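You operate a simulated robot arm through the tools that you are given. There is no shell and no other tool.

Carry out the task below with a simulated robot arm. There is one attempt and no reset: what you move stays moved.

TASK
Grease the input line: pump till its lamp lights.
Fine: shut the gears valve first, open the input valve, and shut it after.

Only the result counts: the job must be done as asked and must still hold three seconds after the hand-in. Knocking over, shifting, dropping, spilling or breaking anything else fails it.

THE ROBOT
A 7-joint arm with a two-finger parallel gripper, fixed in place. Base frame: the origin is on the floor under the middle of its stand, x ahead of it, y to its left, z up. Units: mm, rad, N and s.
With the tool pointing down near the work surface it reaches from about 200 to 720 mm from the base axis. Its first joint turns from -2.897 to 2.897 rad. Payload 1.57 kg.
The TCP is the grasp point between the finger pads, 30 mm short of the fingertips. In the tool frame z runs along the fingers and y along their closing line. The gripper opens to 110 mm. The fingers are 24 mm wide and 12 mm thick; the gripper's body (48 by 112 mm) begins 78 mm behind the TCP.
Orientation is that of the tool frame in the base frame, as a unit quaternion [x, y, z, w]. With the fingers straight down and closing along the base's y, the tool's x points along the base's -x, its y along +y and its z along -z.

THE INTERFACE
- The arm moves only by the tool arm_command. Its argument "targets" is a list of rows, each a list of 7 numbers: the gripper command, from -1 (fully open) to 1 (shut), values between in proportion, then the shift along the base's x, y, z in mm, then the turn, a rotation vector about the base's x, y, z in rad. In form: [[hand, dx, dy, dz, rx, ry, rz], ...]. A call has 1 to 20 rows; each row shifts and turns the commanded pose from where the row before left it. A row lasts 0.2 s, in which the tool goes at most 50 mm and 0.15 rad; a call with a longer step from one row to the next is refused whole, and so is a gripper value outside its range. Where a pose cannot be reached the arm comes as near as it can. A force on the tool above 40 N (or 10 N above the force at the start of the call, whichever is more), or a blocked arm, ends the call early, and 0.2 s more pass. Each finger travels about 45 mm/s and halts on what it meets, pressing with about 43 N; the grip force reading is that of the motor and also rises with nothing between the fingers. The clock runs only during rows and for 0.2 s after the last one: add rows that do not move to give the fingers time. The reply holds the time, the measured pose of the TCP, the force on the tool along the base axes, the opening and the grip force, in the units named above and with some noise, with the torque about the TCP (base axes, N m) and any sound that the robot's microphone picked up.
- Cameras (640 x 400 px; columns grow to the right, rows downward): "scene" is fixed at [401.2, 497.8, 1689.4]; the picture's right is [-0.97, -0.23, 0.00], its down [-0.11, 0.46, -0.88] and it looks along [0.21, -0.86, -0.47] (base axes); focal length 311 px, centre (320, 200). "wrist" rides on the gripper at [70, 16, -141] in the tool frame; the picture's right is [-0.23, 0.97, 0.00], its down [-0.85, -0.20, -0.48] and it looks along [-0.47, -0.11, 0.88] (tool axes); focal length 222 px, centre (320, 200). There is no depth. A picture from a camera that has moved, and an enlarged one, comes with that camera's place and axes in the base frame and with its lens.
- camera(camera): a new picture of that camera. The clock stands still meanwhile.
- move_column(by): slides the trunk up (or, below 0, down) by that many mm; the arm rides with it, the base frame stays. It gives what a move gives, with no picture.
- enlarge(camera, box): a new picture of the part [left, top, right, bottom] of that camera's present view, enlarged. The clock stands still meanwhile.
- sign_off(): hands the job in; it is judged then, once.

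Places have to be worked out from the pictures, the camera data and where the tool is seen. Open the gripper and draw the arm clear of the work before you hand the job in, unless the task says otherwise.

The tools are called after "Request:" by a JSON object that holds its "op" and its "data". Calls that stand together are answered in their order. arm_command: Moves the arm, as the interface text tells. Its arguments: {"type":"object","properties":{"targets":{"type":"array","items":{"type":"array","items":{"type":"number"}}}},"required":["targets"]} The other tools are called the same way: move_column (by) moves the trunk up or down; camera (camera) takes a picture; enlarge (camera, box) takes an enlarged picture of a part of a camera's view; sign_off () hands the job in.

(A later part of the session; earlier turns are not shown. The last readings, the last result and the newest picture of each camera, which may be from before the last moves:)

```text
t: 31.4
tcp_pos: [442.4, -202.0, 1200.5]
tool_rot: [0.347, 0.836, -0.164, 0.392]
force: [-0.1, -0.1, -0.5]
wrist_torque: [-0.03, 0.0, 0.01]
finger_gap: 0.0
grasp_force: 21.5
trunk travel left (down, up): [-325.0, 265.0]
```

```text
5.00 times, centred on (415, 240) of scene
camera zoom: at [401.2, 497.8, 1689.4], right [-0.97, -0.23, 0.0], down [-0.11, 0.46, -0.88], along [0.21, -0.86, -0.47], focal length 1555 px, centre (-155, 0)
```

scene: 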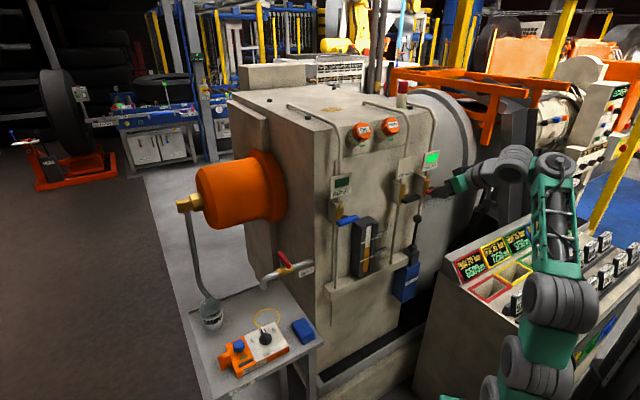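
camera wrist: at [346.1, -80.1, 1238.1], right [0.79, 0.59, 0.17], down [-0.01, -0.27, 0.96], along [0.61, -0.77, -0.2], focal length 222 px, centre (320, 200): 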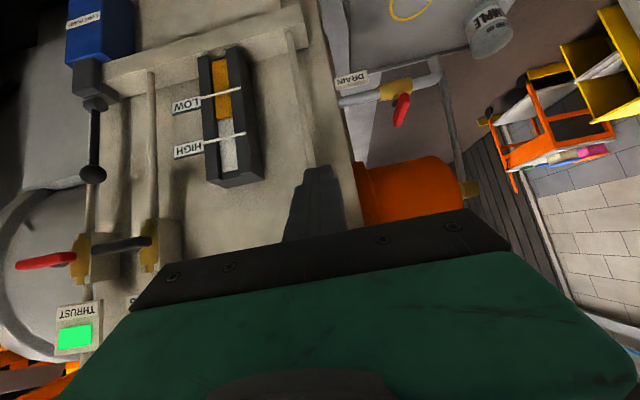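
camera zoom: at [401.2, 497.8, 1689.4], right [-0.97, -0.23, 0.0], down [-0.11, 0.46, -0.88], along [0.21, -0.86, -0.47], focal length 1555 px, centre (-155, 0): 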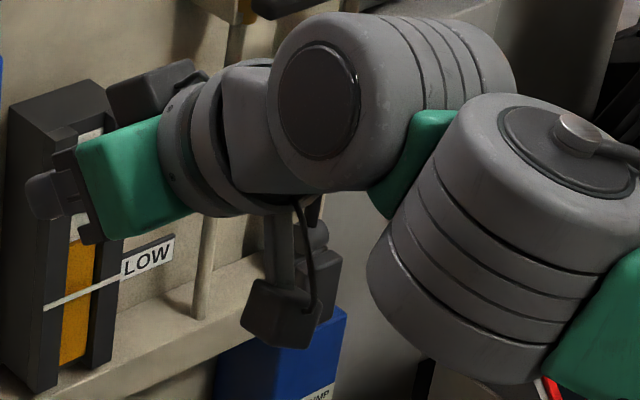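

The ball sits about t≈-213, z≈1066, with a pipe just behind the lever; I'll grip it from the front with the fingers to either side. I travel right at the present height and standoff while opening the fingers to ~66 mm.

Request:
{"op": "arm_command", "data": {"targets": [[1, -27, -27, 0, 0, 0, 0], [1, -27, -27, 0, 0, 0, 0], [1, -27, -27, 0, 0, 0, 0], [1, -27, -27, 0, 0, 0, 0], [1, -27, -27, 0, 0, 0, 0], [0.6, -27, -27, 0, 0, 0, 0], [0.2, -27, -27, 0, 0, 0, 0], [-0.2, -27, -27, 0, 0, 0, 0], [-0.2, -27, -27, 0, 0, 0, 0], [-0.2, -20, -20, 0, 0, 0, 0], [-0.2, 0, 0, 0, 0, 0, 0]]}}

Request:
{"op": "camera", "data": {"camera": "wrist"}}

Request:
{"op": "camera", "data": {"camera": "scene"}}

```text
t: 33.8
tcp_pos: [181.4, -466.7, 1202.2]
tool_rot: [0.347, 0.836, -0.163, 0.393]
force: [-0.3, -1.1, 0.7]
wrist_torque: [0.04, -0.01, 0.01]
finger_gap: 66.0
grasp_force: 0.0
trunk travel left (down, up): [-325.0, 265.0]
```

```text
taken
camera wrist: at [84.0, -345.6, 1241.2], right [0.79, 0.59, 0.17], down [-0.02, -0.27, 0.96], along [0.61, -0.77, -0.2], focal length 222 px, centre (320, 200)
```

wrist: 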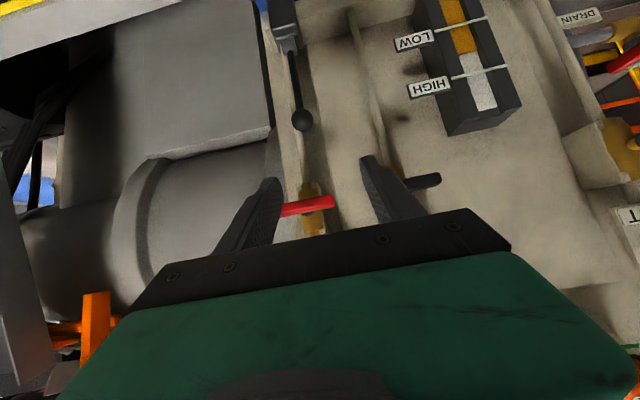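

```text
taken
```

scene: 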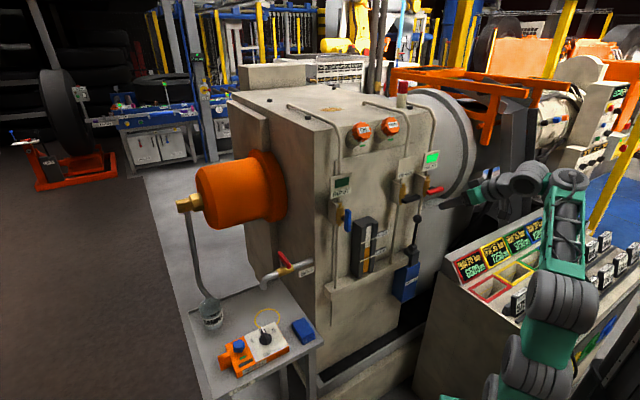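

Two views with the same tool orientation put the ball at about (272,-588,1054) and the hinge at about (270,-585,918). I lower the trunk 140 mm (everything below is clear) so the hand is level with the ball.

Request:
{"op": "move_column", "data": {"by": -140}}

Request:
{"op": "camera", "data": {"camera": "wrist"}}

Request:
{"op": "camera", "data": {"camera": "scene"}}

```text
t: 35.5
tcp_pos: [181.6, -466.8, 1064.3]
tool_rot: [0.346, 0.836, -0.163, 0.392]
force: [0.3, 0.0, -0.2]
wrist_torque: [-0.02, 0.0, 0.02]
finger_gap: 65.9
grasp_force: 0.1
trunk travel left (down, up): [-185.0, 405.0]
```

```text
taken
camera wrist: at [84.5, -345.2, 1101.3], right [0.79, 0.59, 0.17], down [-0.01, -0.27, 0.96], along [0.61, -0.77, -0.2], focal length 222 px, centre (320, 200)
```

wrist: 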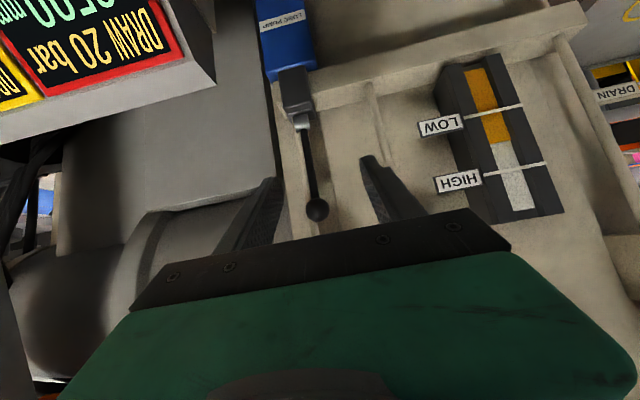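

```text
taken
```

scene: 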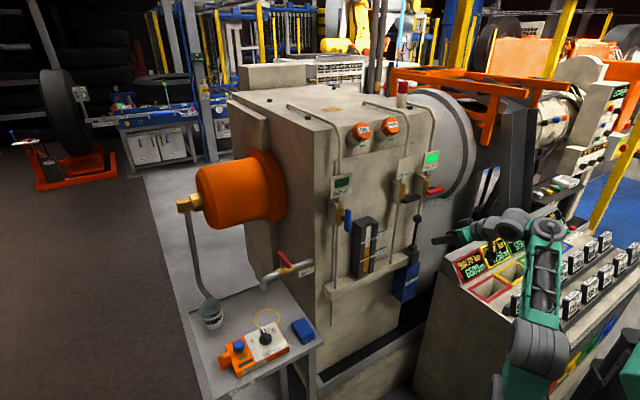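

The ball re-measures to about (270,-589,1052). I enlarge to see what is right behind it before gripping.

Request:
{"op": "enlarge", "data": {"camera": "wrist", "box": [240, 60, 400, 240]}}

Request:
{"op": "enlarge", "data": {"camera": "scene", "box": [385, 195, 445, 305]}}

```text
2.22 times, centred on (320, 150) of wrist
camera zoom: at [84.5, -345.2, 1101.3], right [0.79, 0.59, 0.17], down [-0.01, -0.27, 0.96], along [0.61, -0.77, -0.2], focal length 494 px, centre (320, 311)
```

zoom: 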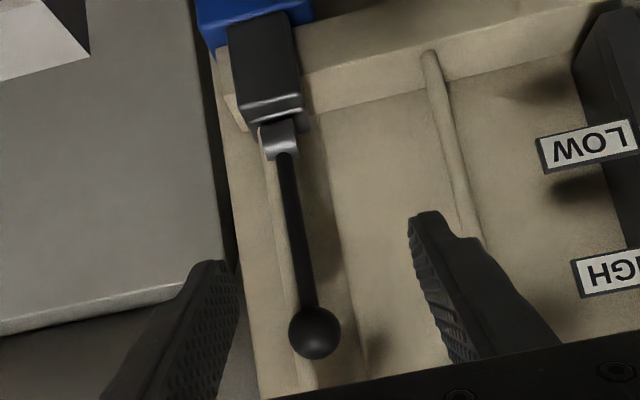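

```text
3.64 times, centred on (415, 250) of scene
camera zoom: at [401.2, 497.8, 1689.4], right [-0.97, -0.23, 0.0], down [-0.11, 0.46, -0.88], along [0.21, -0.86, -0.47], focal length 1131 px, centre (-26, 18)
```

zoom: 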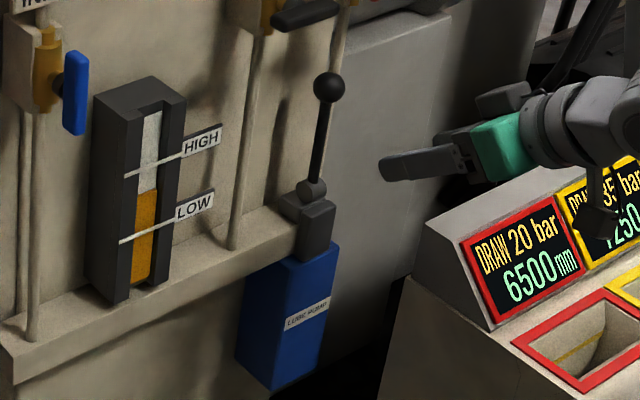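

The pipe is a bit behind the lever, so I'll keep the fingertips only ~15 mm past the ball centre. I advance two thirds of the way with the fingers open and check alignment.

Request:
{"op": "arm_command", "data": {"targets": [[-0.2, 18, -25.4, -0.5, 0, 0, 0], [-0.2, 18, -25.4, -0.5, 0, 0, 0], [-0.2, 18, -25.4, -0.5, 0, 0, 0], [-0.2, 0, 0, 0, 0, 0, 0]]}}

Request:
{"op": "camera", "data": {"camera": "wrist"}}

Request:
{"op": "enlarge", "data": {"camera": "scene", "box": [385, 195, 445, 305]}}

```text
t: 36.5
tcp_pos: [237.0, -542.9, 1062.9]
tool_rot: [0.346, 0.836, -0.163, 0.392]
force: [-0.2, 0.0, 0.5]
wrist_torque: [-0.02, -0.02, -0.02]
finger_gap: 65.9
grasp_force: 0.1
trunk travel left (down, up): [-185.0, 405.0]
```

```text
taken
camera wrist: at [140.2, -422.4, 1101.4], right [0.79, 0.59, 0.17], down [-0.01, -0.27, 0.96], along [0.61, -0.77, -0.2], focal length 222 px, centre (320, 200)
```

wrist: 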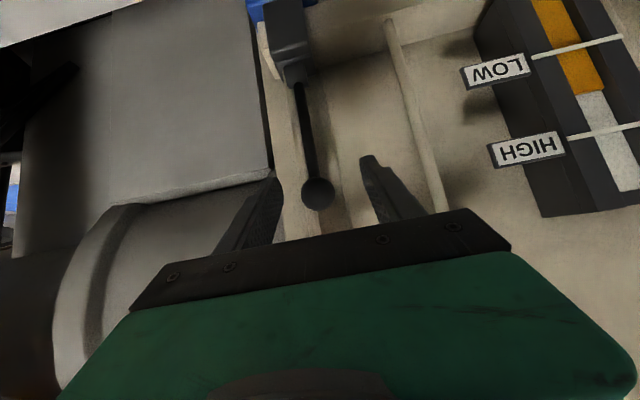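

```text
3.64 times, centred on (415, 250) of scene
camera zoom: at [401.2, 497.8, 1689.4], right [-0.97, -0.23, 0.0], down [-0.11, 0.46, -0.88], along [0.21, -0.86, -0.47], focal length 1131 px, centre (-26, 18)
```

zoom: 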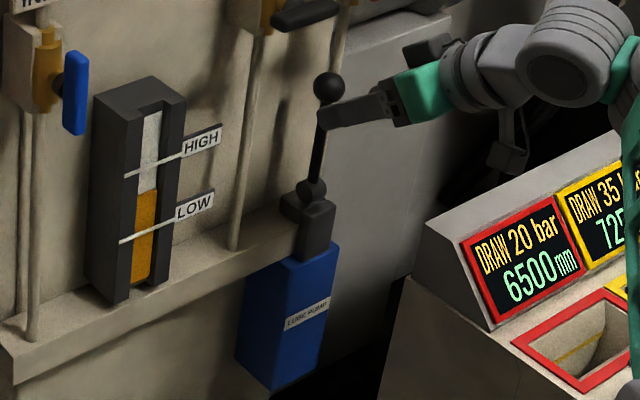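

Ball confirmed at (271,-589,1052), between the fingers. I advance the last ~45 mm with the open fingers either side of it.

Request:
{"op": "arm_command", "data": {"targets": [[-0.2, 8.5, -12.5, -0.3, 0, 0, 0], [-0.2, 8.5, -12.5, -0.3, 0, 0, 0], [-0.2, 8.5, -12.5, -0.3, 0, 0, 0], [-0.2, 0, 0, 0, 0, 0, 0]]}}

Request:
{"op": "enlarge", "data": {"camera": "wrist", "box": [220, 100, 440, 240]}}

Request:
{"op": "enlarge", "data": {"camera": "scene", "box": [385, 195, 445, 265]}}

```text
t: 37.5
tcp_pos: [261.6, -580.7, 1061.5]
tool_rot: [0.346, 0.836, -0.163, 0.392]
force: [0.5, -0.3, 0.1]
wrist_torque: [-0.01, 0.0, 0.04]
finger_gap: 65.8
grasp_force: 0.0
trunk travel left (down, up): [-185.0, 405.0]
```

```text
2.86 times, centred on (330, 170) of wrist
camera zoom: at [164.3, -459.4, 1099.3], right [0.79, 0.59, 0.17], down [-0.01, -0.27, 0.96], along [0.61, -0.77, -0.2], focal length 635 px, centre (291, 286)
```

zoom: 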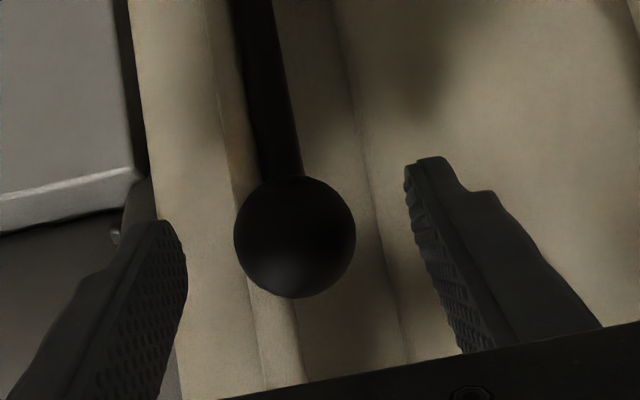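

```text
5.71 times, centred on (415, 230) of scene
camera zoom: at [401.2, 497.8, 1689.4], right [-0.97, -0.23, 0.0], down [-0.11, 0.46, -0.88], along [0.21, -0.86, -0.47], focal length 1777 px, centre (-223, 29)
```

zoom: 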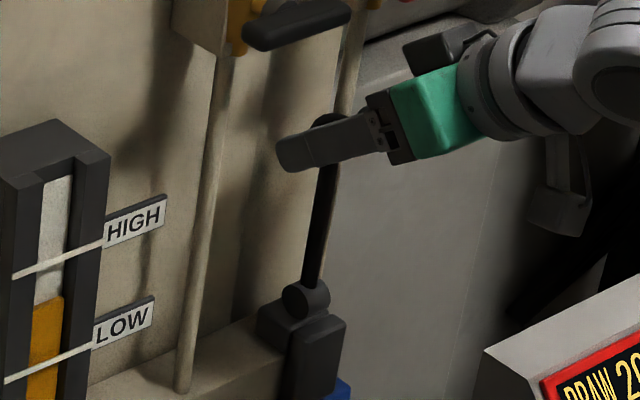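

The fingers straddle the ball with its centre between TCP and tips. I close the grip.

Request:
{"op": "arm_command", "data": {"targets": [[0.2, 0, 0, 0, 0, 0, 0], [0.5, 0, 0, 0, 0, 0, 0], [1, 0, 0, 0, 0, 0, 0], [1, 0, 0, 0, 0, 0, 0], [1, 0, 0, 0, 0, 0, 0]]}}

Request:
{"op": "enlarge", "data": {"camera": "wrist", "box": [220, 100, 440, 240]}}

```text
t: 38.7
tcp_pos: [260.5, -579.1, 1061.8]
tool_rot: [0.345, 0.837, -0.163, 0.393]
force: [1.5, 3.6, -2.3]
wrist_torque: [0.04, -0.02, 0.1]
finger_gap: 33.1
grasp_force: 39.9
trunk travel left (down, up): [-185.0, 405.0]
```

```text
2.86 times, centred on (330, 170) of wrist
camera zoom: at [164.6, -458.7, 1099.5], right [0.79, 0.59, 0.17], down [-0.01, -0.27, 0.96], along [0.61, -0.77, -0.2], focal length 635 px, centre (291, 286)
```

zoom: 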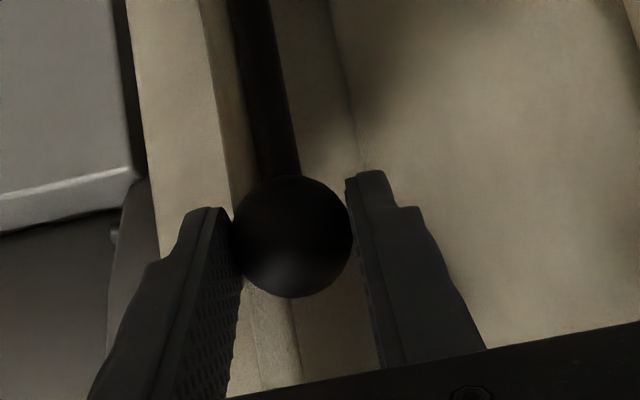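

Gripped at 33 mm. I now try a first careful part of the pull: outward along an arc about the hinge (radius ~135 mm) to about 0.3 rad.

Request:
{"op": "arm_command", "data": {"targets": [[1, -9.5, 9.5, -0.7, 0, 0, 0], [1, -9.4, 9.4, -2.0, 0, 0, 0], [1, -9.3, 9.3, -3.3, 0, 0, 0]]}}

Request:
{"op": "camera", "data": {"camera": "wrist"}}

Request:
{"op": "enlarge", "data": {"camera": "scene", "box": [385, 195, 445, 265]}}

```text
t: 39.5
tcp_pos: [234.9, -551.8, 1054.4]
tool_rot: [0.344, 0.836, -0.164, 0.394]
force: [8.9, 0.6, 8.6]
wrist_torque: [-0.75, -0.98, 0.1]
finger_gap: 32.9
grasp_force: 41.3
trunk travel left (down, up): [-185.0, 405.0]
```

```text
taken
camera wrist: at [136.5, -430.9, 1093.4], right [0.79, 0.59, 0.17], down [-0.01, -0.26, 0.96], along [0.61, -0.76, -0.2], focal length 222 px, centre (320, 200)
```

wrist: 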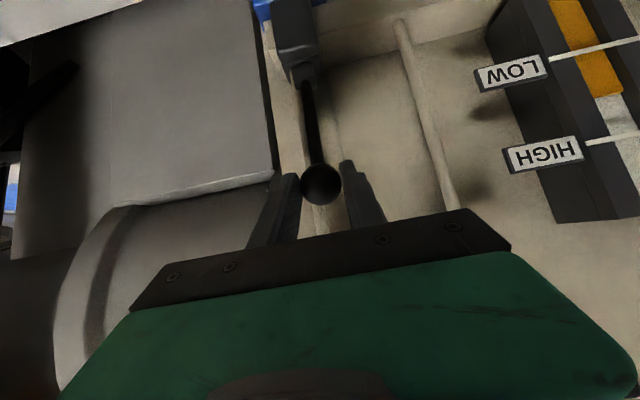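

```text
5.71 times, centred on (415, 230) of scene
camera zoom: at [401.2, 497.8, 1689.4], right [-0.97, -0.23, 0.0], down [-0.11, 0.46, -0.88], along [0.21, -0.86, -0.47], focal length 1777 px, centre (-223, 29)
```

zoom: 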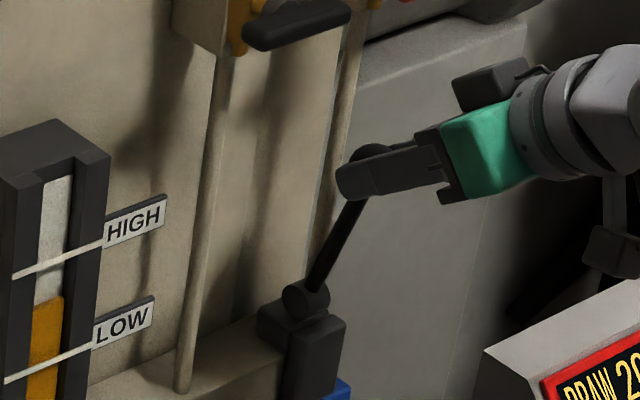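

The lever swings outward with the ball held (about 9 N). I continue the arc to roughly 0.6 rad.

Request:
{"op": "arm_command", "data": {"targets": [[1, -9, 9, -4.7, 0, 0, 0], [1, -8.6, 8.6, -5.8, 0, 0, 0], [1, -8.1, 8.1, -7.1, 0, 0, 0]]}}

Request:
{"op": "enlarge", "data": {"camera": "wrist", "box": [200, 40, 440, 240]}}

Request:
{"op": "enlarge", "data": {"camera": "scene", "box": [320, 160, 450, 270]}}

```text
t: 40.3
tcp_pos: [207.8, -525.6, 1037.8]
tool_rot: [0.347, 0.836, -0.163, 0.393]
force: [-3.2, -6.7, 11.6]
wrist_torque: [-0.89, -0.85, -0.29]
finger_gap: 33.1
grasp_force: 41.0
trunk travel left (down, up): [-185.0, 405.0]
```

```text
2.00 times, centred on (320, 140) of wrist
camera zoom: at [111.1, -404.4, 1074.8], right [0.79, 0.58, 0.17], down [-0.02, -0.27, 0.96], along [0.61, -0.77, -0.2], focal length 444 px, centre (320, 320)
```

zoom: 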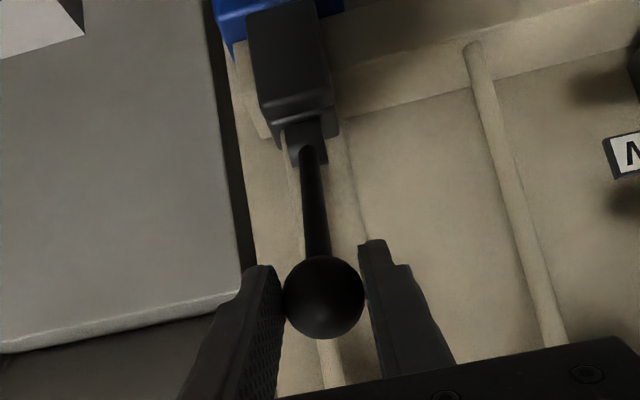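

```text
3.64 times, centred on (385, 215) of scene
camera zoom: at [401.2, 497.8, 1689.4], right [-0.97, -0.23, 0.0], down [-0.11, 0.46, -0.88], along [0.21, -0.86, -0.47], focal length 1131 px, centre (84, 146)
```

zoom: 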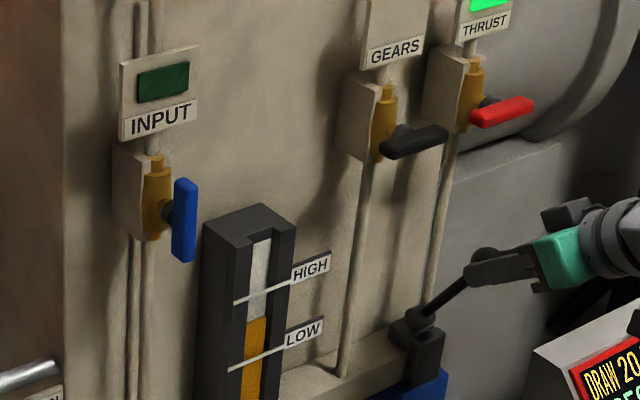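

At about 0.6 rad and still free; I continue to about 0.9 rad, watching for the stop.

Request:
{"op": "arm_command", "data": {"targets": [[1, -7.6, 7.6, -8.1, 0, 0, 0], [1, -6.9, 6.9, -9.2, 0, 0, 0], [1, -6.3, 6.3, -10.2, 0, 0, 0]]}}

Request:
{"op": "enlarge", "data": {"camera": "scene", "box": [320, 160, 450, 270]}}

```text
t: 41.1
tcp_pos: [186.5, -505.7, 1009.9]
tool_rot: [0.346, 0.836, -0.163, 0.393]
force: [-4.8, -5.2, 10.0]
wrist_torque: [-0.92, -0.9, -0.19]
finger_gap: 33.0
grasp_force: 40.9
trunk travel left (down, up): [-185.0, 405.0]
```

```text
3.64 times, centred on (385, 215) of scene
camera zoom: at [401.2, 497.8, 1689.4], right [-0.97, -0.23, 0.0], down [-0.11, 0.46, -0.88], along [0.21, -0.86, -0.47], focal length 1131 px, centre (84, 146)
```

zoom: 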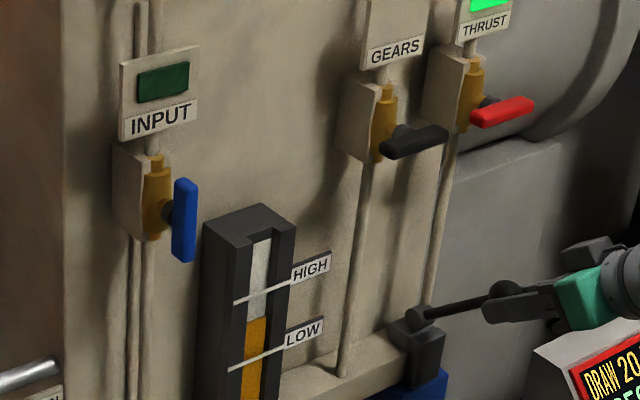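

No stop yet at about 0.9 rad and clear of the console by my estimate (~50 mm above its panel). Two more small steps.

Request:
{"op": "arm_command", "data": {"targets": [[1, -5.6, 5.6, -11, 0, 0, 0], [1, -4.7, 4.7, -11.7, 0, 0, 0], [1, 0, 0, 0, 0, 0, 0]]}}

Request:
{"op": "camera", "data": {"camera": "scene"}}

Request:
{"op": "camera", "data": {"camera": "wrist"}}

```text
t: 41.9
tcp_pos: [175.8, -493.1, 983.3]
tool_rot: [0.346, 0.837, -0.161, 0.391]
force: [-0.9, 0.3, -1.8]
wrist_torque: [0.04, 0.05, 0.04]
finger_gap: 0.0
grasp_force: 21.8
trunk travel left (down, up): [-185.0, 405.0]
```

```text
taken
```

scene: 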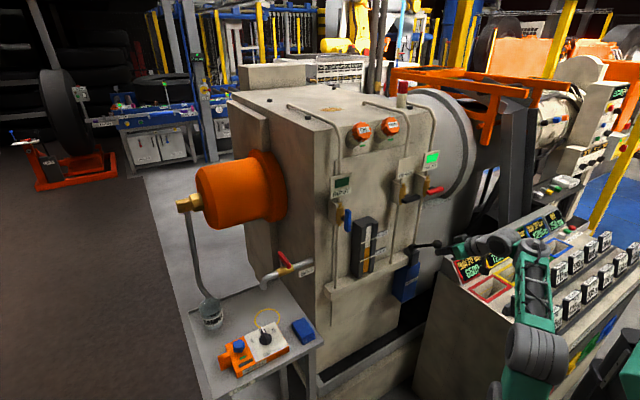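

```text
taken
camera wrist: at [79.0, -373.0, 1021.3], right [0.79, 0.59, 0.18], down [-0.01, -0.27, 0.96], along [0.61, -0.76, -0.21], focal length 222 px, centre (320, 200)
```

wrist: 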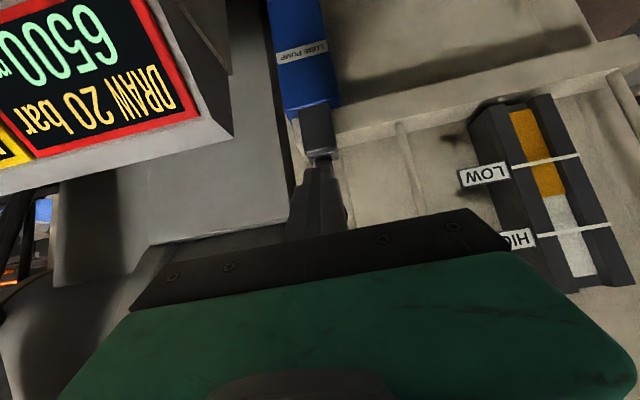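

The lever met its stop near 1 rad and the ball slipped from the fingers (gap 0); the lever stays out. I look at where ball and fingers are.

Request:
{"op": "enlarge", "data": {"camera": "scene", "box": [390, 210, 470, 270]}}

Request:
{"op": "enlarge", "data": {"camera": "wrist", "box": [240, 90, 420, 240]}}

Request:
{"op": "enlarge", "data": {"camera": "scene", "box": [320, 160, 450, 260]}}

```text
6.67 times, centred on (430, 240) of scene
camera zoom: at [401.2, 497.8, 1689.4], right [-0.97, -0.23, 0.0], down [-0.11, 0.46, -0.88], along [0.21, -0.86, -0.47], focal length 2073 px, centre (-413, -67)
```

zoom: 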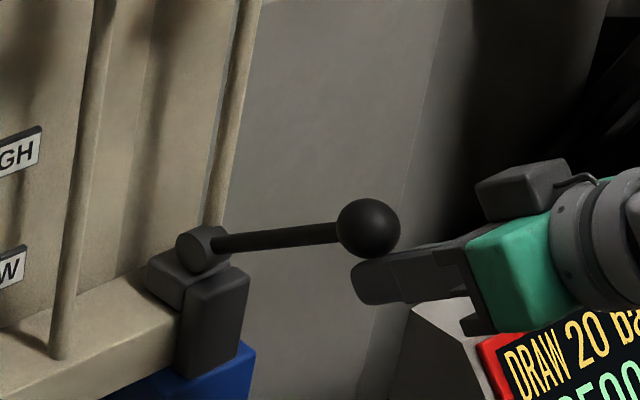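

```text
2.67 times, centred on (330, 165) of wrist
camera zoom: at [79.0, -373.0, 1021.3], right [0.79, 0.59, 0.18], down [-0.01, -0.27, 0.96], along [0.61, -0.76, -0.21], focal length 592 px, centre (293, 293)
```

zoom: 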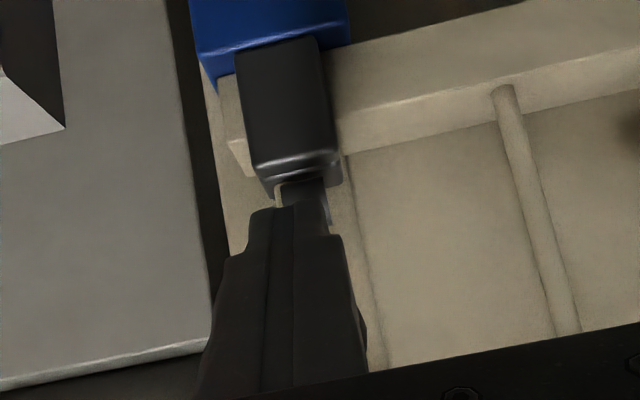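

```text
4.00 times, centred on (385, 210) of scene
camera zoom: at [401.2, 497.8, 1689.4], right [-0.97, -0.23, 0.0], down [-0.11, 0.46, -0.88], along [0.21, -0.86, -0.47], focal length 1244 px, centre (60, 160)
```

zoom: 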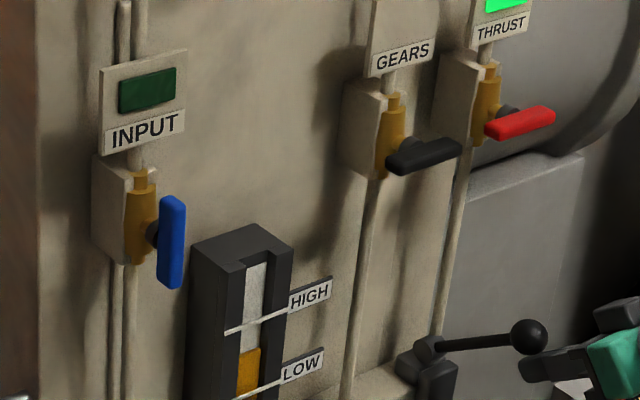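

The lever rests out at about 0.92 rad with the ball at roughly n=-500, z=998, and my closed fingers just below it. I open the fingers there and rise so they straddle the ball again.

Request:
{"op": "arm_command", "data": {"targets": [[0.6, -1, 1, -3, 0, 0, 0], [0.2, 0, 0, 0, 0, 0, 0], [-0.2, 0, 0, 0, 0, 0, 0], [-0.2, 0, 0, 0, 0, 0, 0], [-0.2, 0, 0, 0, 0, 0, 0], [-0.2, 3, -3, 9, 0, 0, 0], [-0.2, 4, -4, 9, 0, 0, 0], [-0.2, 4.5, -4.5, 9, 0, 0, 0], [-0.2, 0, 0, 0, 0, 0, 0]]}}

Request:
{"op": "enlarge", "data": {"camera": "wrist", "box": [220, 90, 440, 240]}}

Request:
{"op": "enlarge", "data": {"camera": "scene", "box": [390, 210, 470, 270]}}

```text
t: 43.9
tcp_pos: [186.3, -504.4, 1009.6]
tool_rot: [0.346, 0.837, -0.163, 0.392]
force: [-1.1, 0.0, 0.8]
wrist_torque: [0.0, 0.0, -0.02]
finger_gap: 66.1
grasp_force: 0.1
trunk travel left (down, up): [-185.0, 405.0]
```

```text
2.67 times, centred on (330, 165) of wrist
camera zoom: at [88.8, -383.3, 1048.1], right [0.79, 0.59, 0.17], down [-0.01, -0.27, 0.96], along [0.61, -0.77, -0.2], focal length 592 px, centre (293, 293)
```

zoom: 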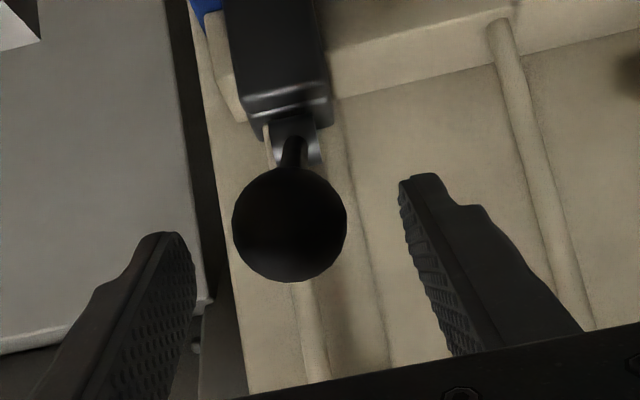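

```text
6.67 times, centred on (430, 240) of scene
camera zoom: at [401.2, 497.8, 1689.4], right [-0.97, -0.23, 0.0], down [-0.11, 0.46, -0.88], along [0.21, -0.86, -0.47], focal length 2073 px, centre (-413, -67)
```

zoom: 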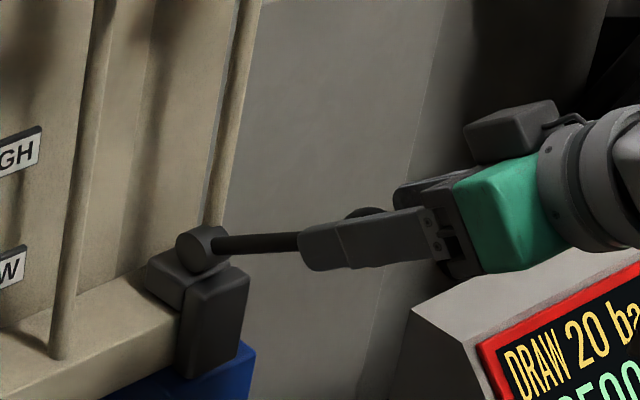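

The ball is between the fingers, about 7 mm low; I adjust, close on it, and then push the lever back up to upright along the arc.

Request:
{"op": "arm_command", "data": {"targets": [[-0.2, -1.4, 1.4, -7, 0, 0, 0], [0.2, 0, 0, 0, 0, 0, 0], [0.6, 0, 0, 0, 0, 0, 0], [1, 0, 0, 0, 0, 0, 0], [1, 0, 0, 0, 0, 0, 0], [1, 0, 0, 0, 0, 0, 0]]}}

Request:
{"op": "enlarge", "data": {"camera": "wrist", "box": [220, 90, 440, 240]}}

```text
t: 45.3
tcp_pos: [183.7, -502.7, 1002.4]
tool_rot: [0.346, 0.836, -0.163, 0.392]
force: [-1.2, -1.0, -0.2]
wrist_torque: [-0.06, -0.05, -0.04]
finger_gap: 32.9
grasp_force: 39.7
trunk travel left (down, up): [-185.0, 405.0]
```

```text
2.67 times, centred on (330, 165) of wrist
camera zoom: at [87.6, -381.6, 1041.0], right [0.79, 0.59, 0.17], down [-0.01, -0.27, 0.96], along [0.61, -0.77, -0.2], focal length 592 px, centre (293, 293)
```

zoom: 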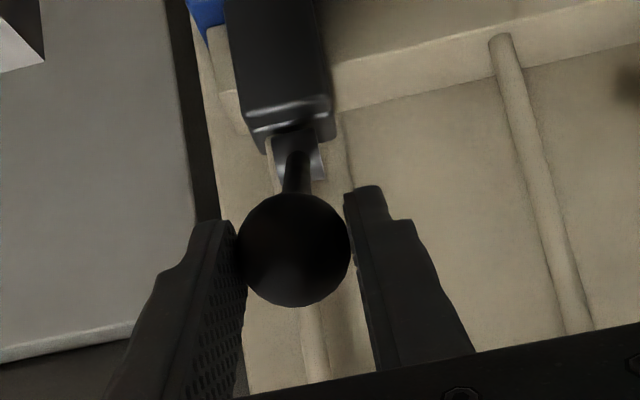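

Firm grip centred on the ball. I push the lever back up to upright along the arc.

Request:
{"op": "arm_command", "data": {"targets": [[1, 8.1, -8.1, 14.8, 0, 0, 0], [1, 9.5, -9.5, 13, 0, 0, 0], [1, 10.7, -10.7, 11.1, 0, 0, 0], [1, 11.7, -11.7, 8.8, 0, 0, 0], [1, 12.4, -12.4, 6.4, 0, 0, 0], [1, 12.9, -12.9, 3.9, 0, 0, 0], [1, 10.6, -10.6, 1.3, 0, 0, 0], [1, 0, 0, 0, 0, 0, 0]]}}

Request:
{"op": "enlarge", "data": {"camera": "scene", "box": [320, 160, 450, 270]}}

Request:
{"op": "enlarge", "data": {"camera": "wrist", "box": [220, 90, 440, 240]}}

```text
t: 47.1
tcp_pos: [261.0, -578.7, 1065.1]
tool_rot: [0.345, 0.835, -0.165, 0.395]
force: [3.4, 0.9, 12.4]
wrist_torque: [-0.33, -0.31, 0.13]
finger_gap: 33.0
grasp_force: 40.9
trunk travel left (down, up): [-185.0, 405.0]
```

```text
3.64 times, centred on (385, 215) of scene
camera zoom: at [401.2, 497.8, 1689.4], right [-0.97, -0.23, 0.0], down [-0.11, 0.46, -0.88], along [0.21, -0.86, -0.47], focal length 1131 px, centre (84, 146)
```

zoom: 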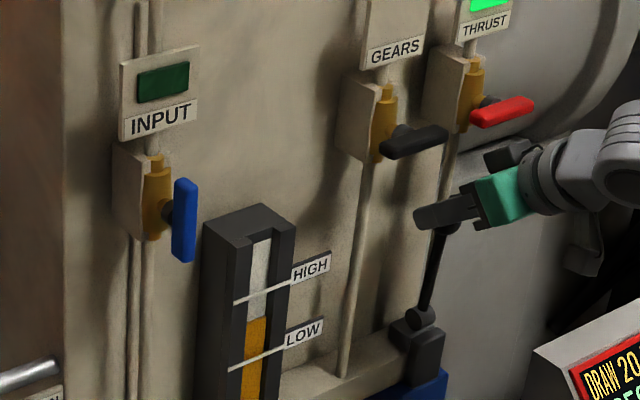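

```text
2.67 times, centred on (330, 165) of wrist
camera zoom: at [164.0, -457.7, 1101.9], right [0.79, 0.59, 0.17], down [-0.02, -0.26, 0.97], along [0.61, -0.77, -0.2], focal length 592 px, centre (293, 293)
```

zoom: 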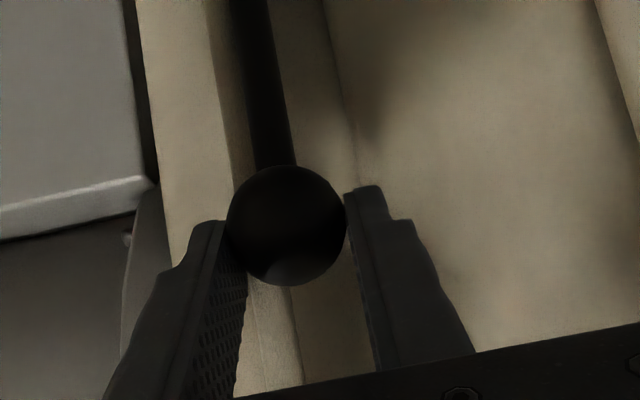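

Lever upright again; the input lamp is still dark. Next stroke: pull out to just short of the stop.

Request:
{"op": "arm_command", "data": {"targets": [[1, -13.2, 13.2, -3.3, 0, 0, 0], [1, -12.9, 12.9, -5.9, 0, 0, 0], [1, -12.4, 12.4, -7.4, 0, 0, 0], [1, -11.7, 11.7, -8.8, 0, 0, 0], [1, -10.7, 10.7, -11.1, 0, 0, 0], [1, -9.5, 9.5, -13, 0, 0, 0], [1, -5, 5, -8.2, 0, 0, 0], [1, 0, 0, 0, 0, 0, 0]]}}

Request:
{"op": "enlarge", "data": {"camera": "scene", "box": [320, 160, 450, 270]}}

Request:
{"op": "enlarge", "data": {"camera": "wrist", "box": [220, 90, 440, 240]}}

```text
t: 48.9
tcp_pos: [187.6, -505.0, 1004.0]
tool_rot: [0.346, 0.837, -0.163, 0.392]
force: [10.9, -6.7, -1.4]
wrist_torque: [-0.63, -0.71, 0.01]
finger_gap: 33.1
grasp_force: 41.3
trunk travel left (down, up): [-185.0, 405.0]
```

```text
3.64 times, centred on (385, 215) of scene
camera zoom: at [401.2, 497.8, 1689.4], right [-0.97, -0.23, 0.0], down [-0.11, 0.46, -0.88], along [0.21, -0.86, -0.47], focal length 1131 px, centre (84, 146)
```

zoom: 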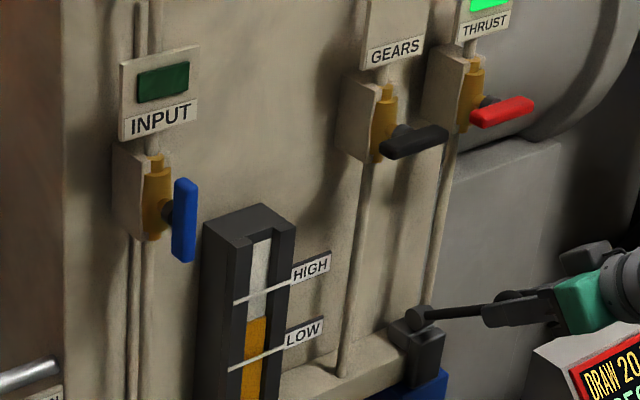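

```text
2.67 times, centred on (330, 165) of wrist
camera zoom: at [89.7, -383.9, 1043.1], right [0.79, 0.59, 0.17], down [-0.01, -0.27, 0.96], along [0.61, -0.76, -0.2], focal length 592 px, centre (293, 293)
```

zoom: 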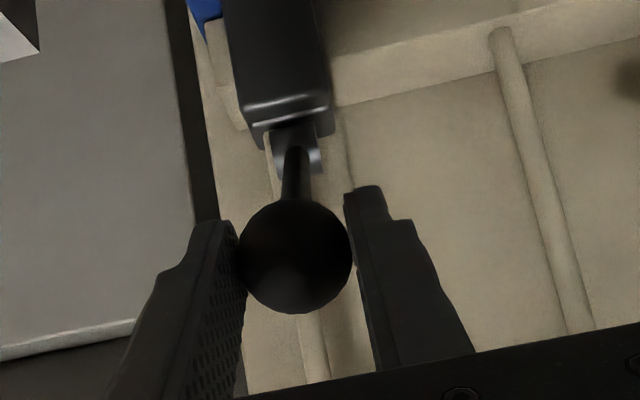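

Lamp still dark after the second pull. Return stroke.

Request:
{"op": "arm_command", "data": {"targets": [[1, 8.1, -8.1, 14.3, 0, 0, 0], [1, 9.5, -9.5, 12.5, 0, 0, 0], [1, 10.5, -10.5, 10.6, 0, 0, 0], [1, 11.4, -11.4, 8.3, 0, 0, 0], [1, 12, -12, 6, 0, 0, 0], [1, 12.4, -12.4, 3.6, 0, 0, 0], [1, 9.8, -9.8, 1.5, 0, 0, 0], [1, 0, 0, 0, 0, 0, 0]]}}

Request:
{"op": "enlarge", "data": {"camera": "scene", "box": [320, 160, 450, 270]}}

```text
t: 50.7
tcp_pos: [260.2, -579.3, 1067.4]
tool_rot: [0.347, 0.835, -0.166, 0.394]
force: [5.0, -1.5, 12.3]
wrist_torque: [-0.59, -0.55, 0.12]
finger_gap: 32.8
grasp_force: 41.6
trunk travel left (down, up): [-185.0, 405.0]
```

```text
3.64 times, centred on (385, 215) of scene
camera zoom: at [401.2, 497.8, 1689.4], right [-0.97, -0.23, 0.0], down [-0.11, 0.46, -0.88], along [0.21, -0.86, -0.47], focal length 1131 px, centre (84, 146)
```

zoom: 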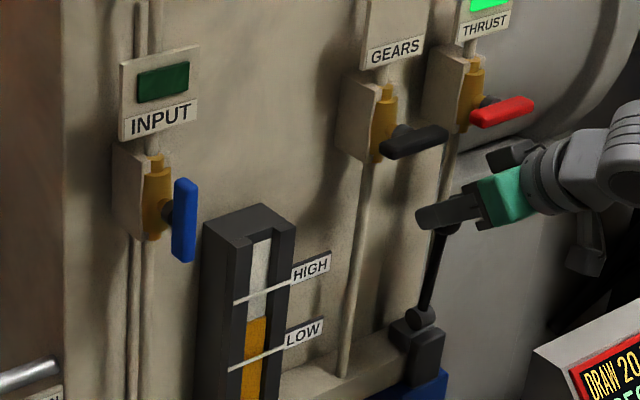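

Still dark. The rod looks a few degrees short of its original upright, so I push the last few mm home and check.

Request:
{"op": "arm_command", "data": {"targets": [[1, 2.8, -2.8, -2, 0, 0, 0], [1, 2.8, -2.8, -2, 0, 0, 0], [1, 0, 0, 0, 0, 0, 0]]}}

Request:
{"op": "enlarge", "data": {"camera": "scene", "box": [385, 195, 445, 305]}}

Request:
{"op": "enlarge", "data": {"camera": "wrist", "box": [220, 90, 440, 240]}}

```text
t: 51.5
tcp_pos: [263.5, -581.3, 1063.4]
tool_rot: [0.346, 0.835, -0.166, 0.395]
force: [-4.8, -3.3, 34.2]
wrist_torque: [-0.34, -0.09, -0.08]
finger_gap: 33.3
grasp_force: 41.0
trunk travel left (down, up): [-185.0, 405.0]
```

```text
3.64 times, centred on (415, 250) of scene
camera zoom: at [401.2, 497.8, 1689.4], right [-0.97, -0.23, 0.0], down [-0.11, 0.46, -0.88], along [0.21, -0.86, -0.47], focal length 1131 px, centre (-26, 18)
```

zoom: 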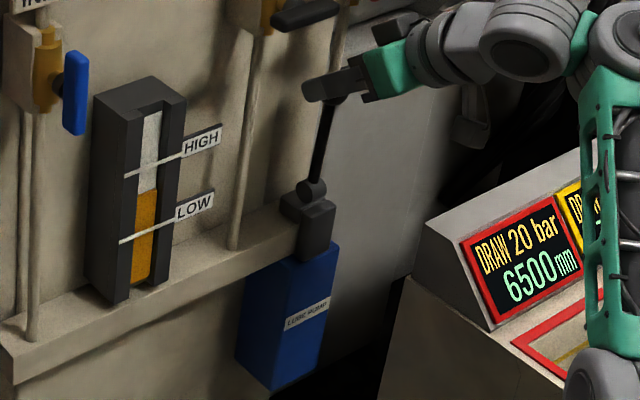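

```text
2.67 times, centred on (330, 165) of wrist
camera zoom: at [166.3, -459.6, 1100.7], right [0.79, 0.59, 0.17], down [-0.02, -0.26, 0.97], along [0.61, -0.77, -0.19], focal length 592 px, centre (293, 293)
```

zoom: 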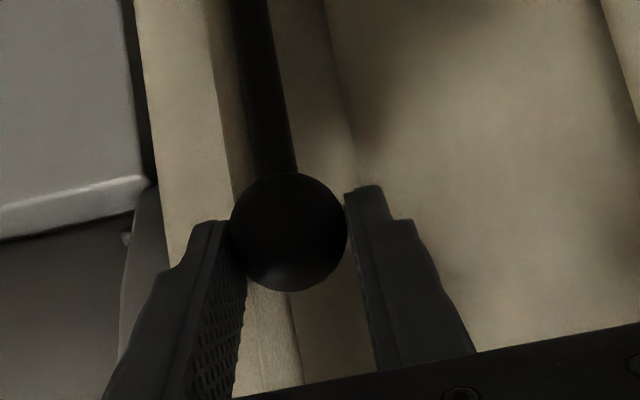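

The lever is essentially home but the hand is pressing down on the ball (34 N). I release slightly to let it settle and re-measure the lever's position.

Request:
{"op": "arm_command", "data": {"targets": [[0.6, 0, 0, 0, 0, 0, 0], [0.2, 0, 0, 0, 0, 0, 0], [0.0, 0, 0, 0, 0, 0, 0], [0.0, 0, 0, 0, 0, 0, 0]]}}

Request:
{"op": "enlarge", "data": {"camera": "wrist", "box": [220, 90, 440, 240]}}

Request:
{"op": "enlarge", "data": {"camera": "scene", "box": [385, 195, 445, 305]}}

Request:
{"op": "enlarge", "data": {"camera": "scene", "box": [325, 160, 365, 190]}}

```text
t: 52.5
tcp_pos: [265.3, -582.5, 1058.9]
tool_rot: [0.346, 0.837, -0.162, 0.392]
force: [0.8, 0.9, 0.8]
wrist_torque: [-0.01, 0.01, 0.0]
finger_gap: 55.2
grasp_force: 0.0
trunk travel left (down, up): [-185.0, 405.0]
```

```text
2.67 times, centred on (330, 165) of wrist
camera zoom: at [167.8, -461.9, 1096.7], right [0.79, 0.59, 0.17], down [-0.01, -0.27, 0.96], along [0.61, -0.76, -0.2], focal length 592 px, centre (293, 293)
```

zoom: 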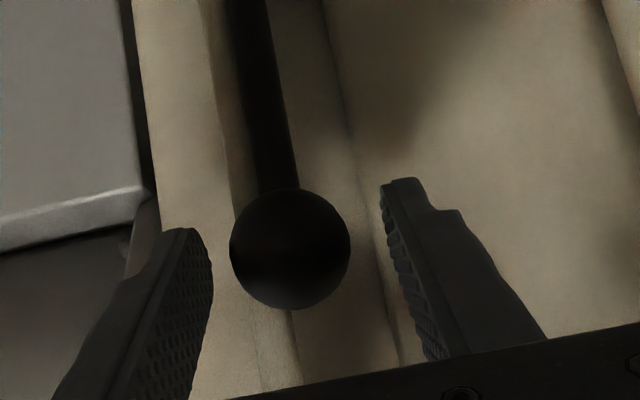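

```text
3.64 times, centred on (415, 250) of scene
camera zoom: at [401.2, 497.8, 1689.4], right [-0.97, -0.23, 0.0], down [-0.11, 0.46, -0.88], along [0.21, -0.86, -0.47], focal length 1131 px, centre (-26, 18)
```

zoom: 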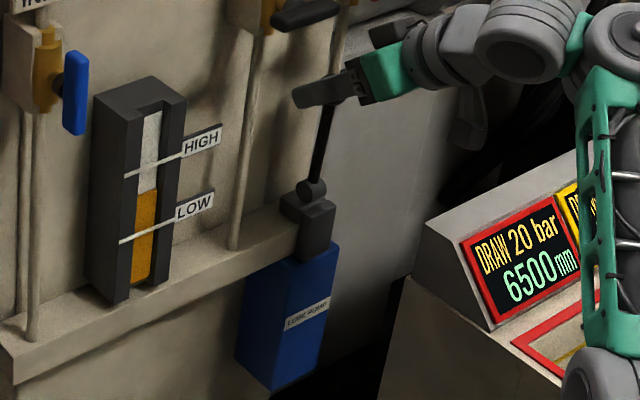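

```text
13.33 times, centred on (345, 175) of scene
camera zoom: at [401.2, 497.8, 1689.4], right [-0.97, -0.23, 0.0], down [-0.11, 0.46, -0.88], along [0.21, -0.86, -0.47], focal length 4146 px, centre (-13, 533)
```

zoom: 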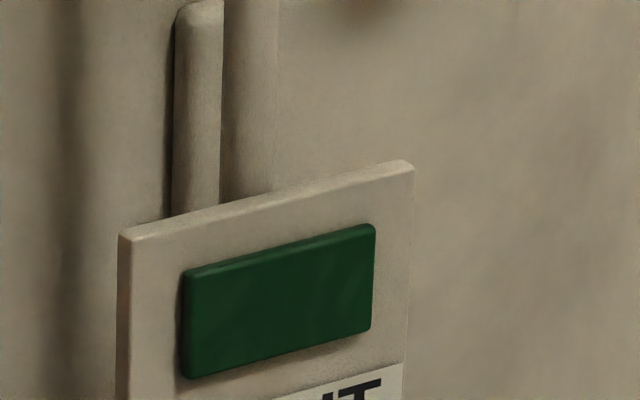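

Released, the lever sits practically upright. I re-centre the fingers and re-grip the ball for the next strokes.

Request:
{"op": "arm_command", "data": {"targets": [[0.0, -1.8, 1.8, 1.6, 0, 0, 0], [0.4, 0, 0, 0, 0, 0, 0], [1, 0, 0, 0, 0, 0, 0], [1, 0, 0, 0, 0, 0, 0], [1, 0, 0, 0, 0, 0, 0], [1, -12.5, 12.5, -1.2, 0, 0, 0], [1, -12.2, 12.2, -3.5, 0, 0, 0], [1, -11.8, 11.8, -5.8, 0, 0, 0], [1, -11.2, 11.2, -7.9, 0, 0, 0], [1, -10.3, 10.3, -10, 0, 0, 0], [1, -9.3, 9.3, -11.8, 0, 0, 0], [1, -8.0, 8.0, -13.4, 0, 0, 0], [1, -1.2, 1.2, -2, 0, 0, 0], [1, 0, 0, 0, 0, 0, 0]]}}

Request:
{"op": "enlarge", "data": {"camera": "scene", "box": [320, 160, 450, 270]}}

Request:
{"op": "enlarge", "data": {"camera": "wrist", "box": [220, 90, 440, 240]}}

```text
t: 55.5
tcp_pos: [186.8, -505.0, 1002.3]
tool_rot: [0.345, 0.837, -0.163, 0.392]
force: [6.0, 1.6, 6.2]
wrist_torque: [-0.88, -0.77, 0.13]
finger_gap: 33.0
grasp_force: 40.6
trunk travel left (down, up): [-185.0, 405.0]
```

```text
3.64 times, centred on (385, 215) of scene
camera zoom: at [401.2, 497.8, 1689.4], right [-0.97, -0.23, 0.0], down [-0.11, 0.46, -0.88], along [0.21, -0.86, -0.47], focal length 1131 px, centre (84, 146)
```

zoom: 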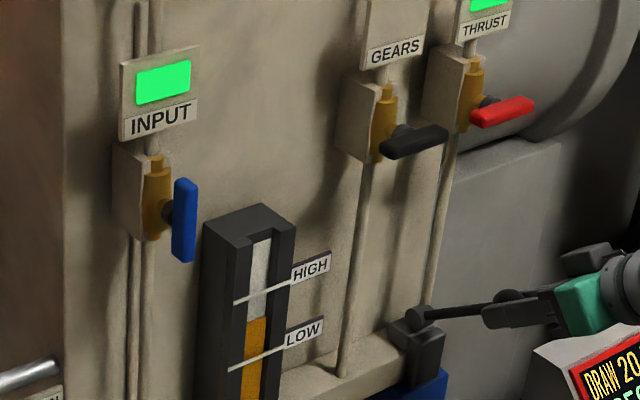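

```text
2.67 times, centred on (330, 165) of wrist
camera zoom: at [89.0, -383.3, 1041.6], right [0.79, 0.59, 0.17], down [-0.01, -0.27, 0.96], along [0.61, -0.76, -0.2], focal length 592 px, centre (293, 293)
```

zoom: 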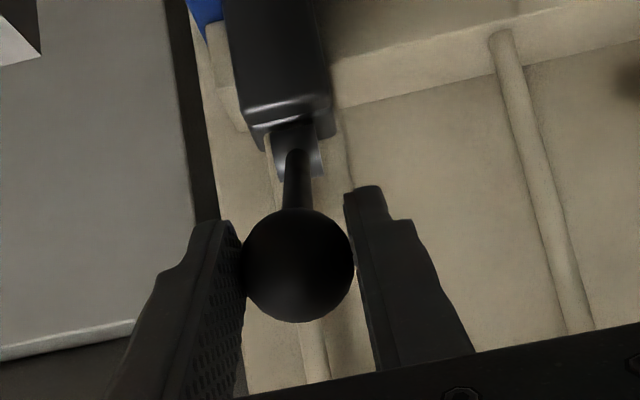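

The input lamp lit on this third pull, so pumping stops here. I return the lever to upright (non-delivering half stroke, valve still open) so it's left as found.

Request:
{"op": "arm_command", "data": {"targets": [[1, 8.5, -8.5, 13.9, 0, 0, 0], [1, 9.3, -9.3, 11.8, 0, 0, 0], [1, 10.3, -10.3, 10, 0, 0, 0], [1, 11.2, -11.2, 7.9, 0, 0, 0], [1, 11.8, -11.8, 5.8, 0, 0, 0], [1, 12.2, -12.2, 3.5, 0, 0, 0], [1, 11.5, -11.5, 1.2, 0, 0, 0], [1, 0, 0, 0, 0, 0, 0]]}}

Request:
{"op": "enlarge", "data": {"camera": "scene", "box": [320, 160, 450, 270]}}

```text
t: 57.3
tcp_pos: [261.3, -578.9, 1060.6]
tool_rot: [0.345, 0.836, -0.164, 0.395]
force: [-0.3, 3.4, 4.8]
wrist_torque: [0.04, 0.18, 0.03]
finger_gap: 32.7
grasp_force: 40.7
trunk travel left (down, up): [-185.0, 405.0]
```

```text
3.64 times, centred on (385, 215) of scene
camera zoom: at [401.2, 497.8, 1689.4], right [-0.97, -0.23, 0.0], down [-0.11, 0.46, -0.88], along [0.21, -0.86, -0.47], focal length 1131 px, centre (84, 146)
```

zoom: 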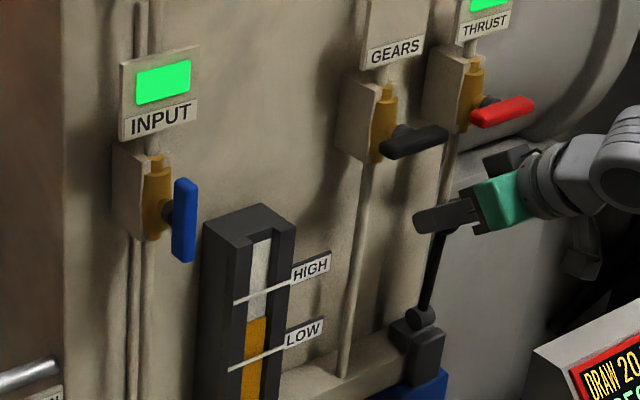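

Lamp stays lit with the lever upright. I open the fingers and back straight off from the ball.

Request:
{"op": "arm_command", "data": {"targets": [[0.6, 0, 0, 0, 0, 0, 0], [0.2, 0, 0, 0, 0, 0, 0], [-0.2, 0, 0, 0, 0, 0, 0], [-0.2, 0, 0, 0, 0, 0, 0], [-0.2, 0, 0, 0, 0, 0, 0], [-0.2, -14, 14, 3, 0, 0, 0], [-0.2, -20, 20, 2, 0, 0, 0], [-0.2, -25, 25, 0, 0, 0, 0], [-0.2, -20, 20, 0, 0, 0, 0], [-0.2, -15, 15, 0, 0, 0, 0], [-0.2, 0, 0, 0, 0, 0, 0]]}}

Request:
{"op": "camera", "data": {"camera": "wrist"}}

Request:
{"op": "camera", "data": {"camera": "scene"}}

```text
t: 59.7
tcp_pos: [168.4, -485.4, 1065.7]
tool_rot: [0.347, 0.837, -0.163, 0.392]
force: [0.5, 0.7, -0.3]
wrist_torque: [0.0, 0.02, 0.02]
finger_gap: 65.8
grasp_force: 0.0
trunk travel left (down, up): [-185.0, 405.0]
```

```text
taken
camera wrist: at [70.7, -365.0, 1102.7], right [0.79, 0.59, 0.17], down [-0.01, -0.27, 0.96], along [0.61, -0.77, -0.2], focal length 222 px, centre (320, 200)
```

wrist: 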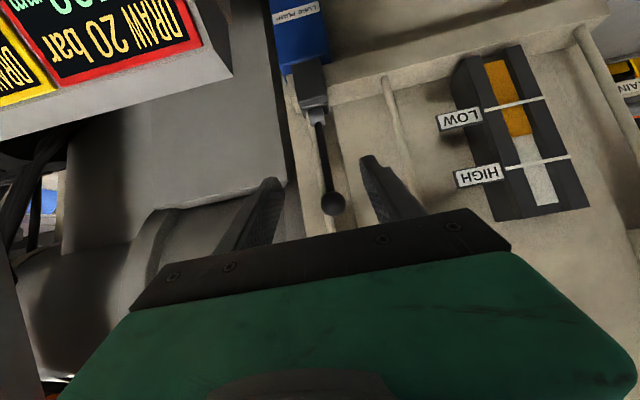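

```text
taken
```

scene: 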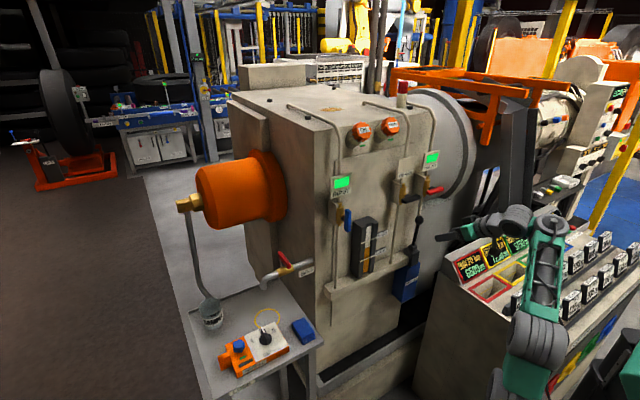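

Clear of the lever; both lamps lit as expected. I raise the trunk 150 mm back to the valve working height.

Request:
{"op": "move_column", "data": {"by": 150}}

Request:
{"op": "arm_command", "data": {"targets": [[0.2, 26.9, 26.9, 5, 0, 0, 0], [0.6, 26.9, 26.9, 5, 0, 0, 0], [1, 26.9, 26.9, 5, 0, 0, 0], [1, 26.9, 26.9, 5, 0, 0, 0], [1, 26.9, 26.9, 5, 0, 0, 0], [1, 26.9, 26.9, 5, 0, 0, 0], [1, 26.9, 26.9, 0, 0, 0, 0], [1, 26.9, 26.9, 0, 0, 0, 0], [1, 26.9, 26.9, 0, 0, 0, 0], [1, 26.9, 26.9, 0, 0, 0, 0], [1, 26.9, 26.9, 0, 0, 0, 0], [1, 0, 0, 0, 0, 0, 0]]}}

Request:
{"op": "camera", "data": {"camera": "wrist"}}

```text
t: 61.4
tcp_pos: [168.4, -485.8, 1215.3]
tool_rot: [0.346, 0.837, -0.163, 0.392]
force: [0.3, -0.2, -0.2]
wrist_torque: [-0.01, 0.01, 0.01]
finger_gap: 65.9
grasp_force: 0.1
trunk travel left (down, up): [-335.0, 255.0]
```

```text
t: 64.0
tcp_pos: [464.6, -191.7, 1245.8]
tool_rot: [0.346, 0.837, -0.163, 0.392]
force: [-0.3, -0.8, 0.2]
wrist_torque: [-0.02, 0.01, 0.0]
finger_gap: 0.0
grasp_force: 21.5
trunk travel left (down, up): [-335.0, 255.0]
```

```text
taken
camera wrist: at [367.9, -68.8, 1284.5], right [0.79, 0.59, 0.17], down [-0.01, -0.27, 0.96], along [0.61, -0.77, -0.2], focal length 222 px, centre (320, 200)
```

wrist: 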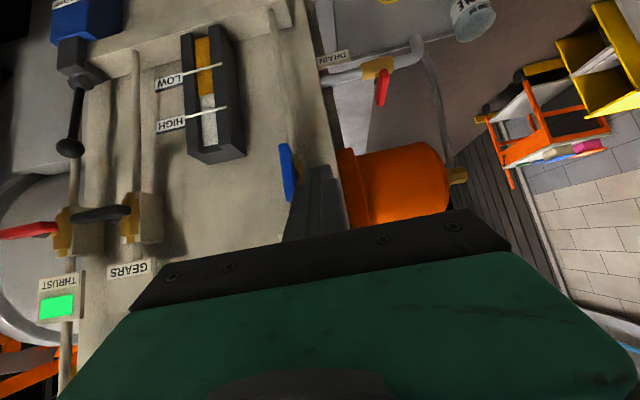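

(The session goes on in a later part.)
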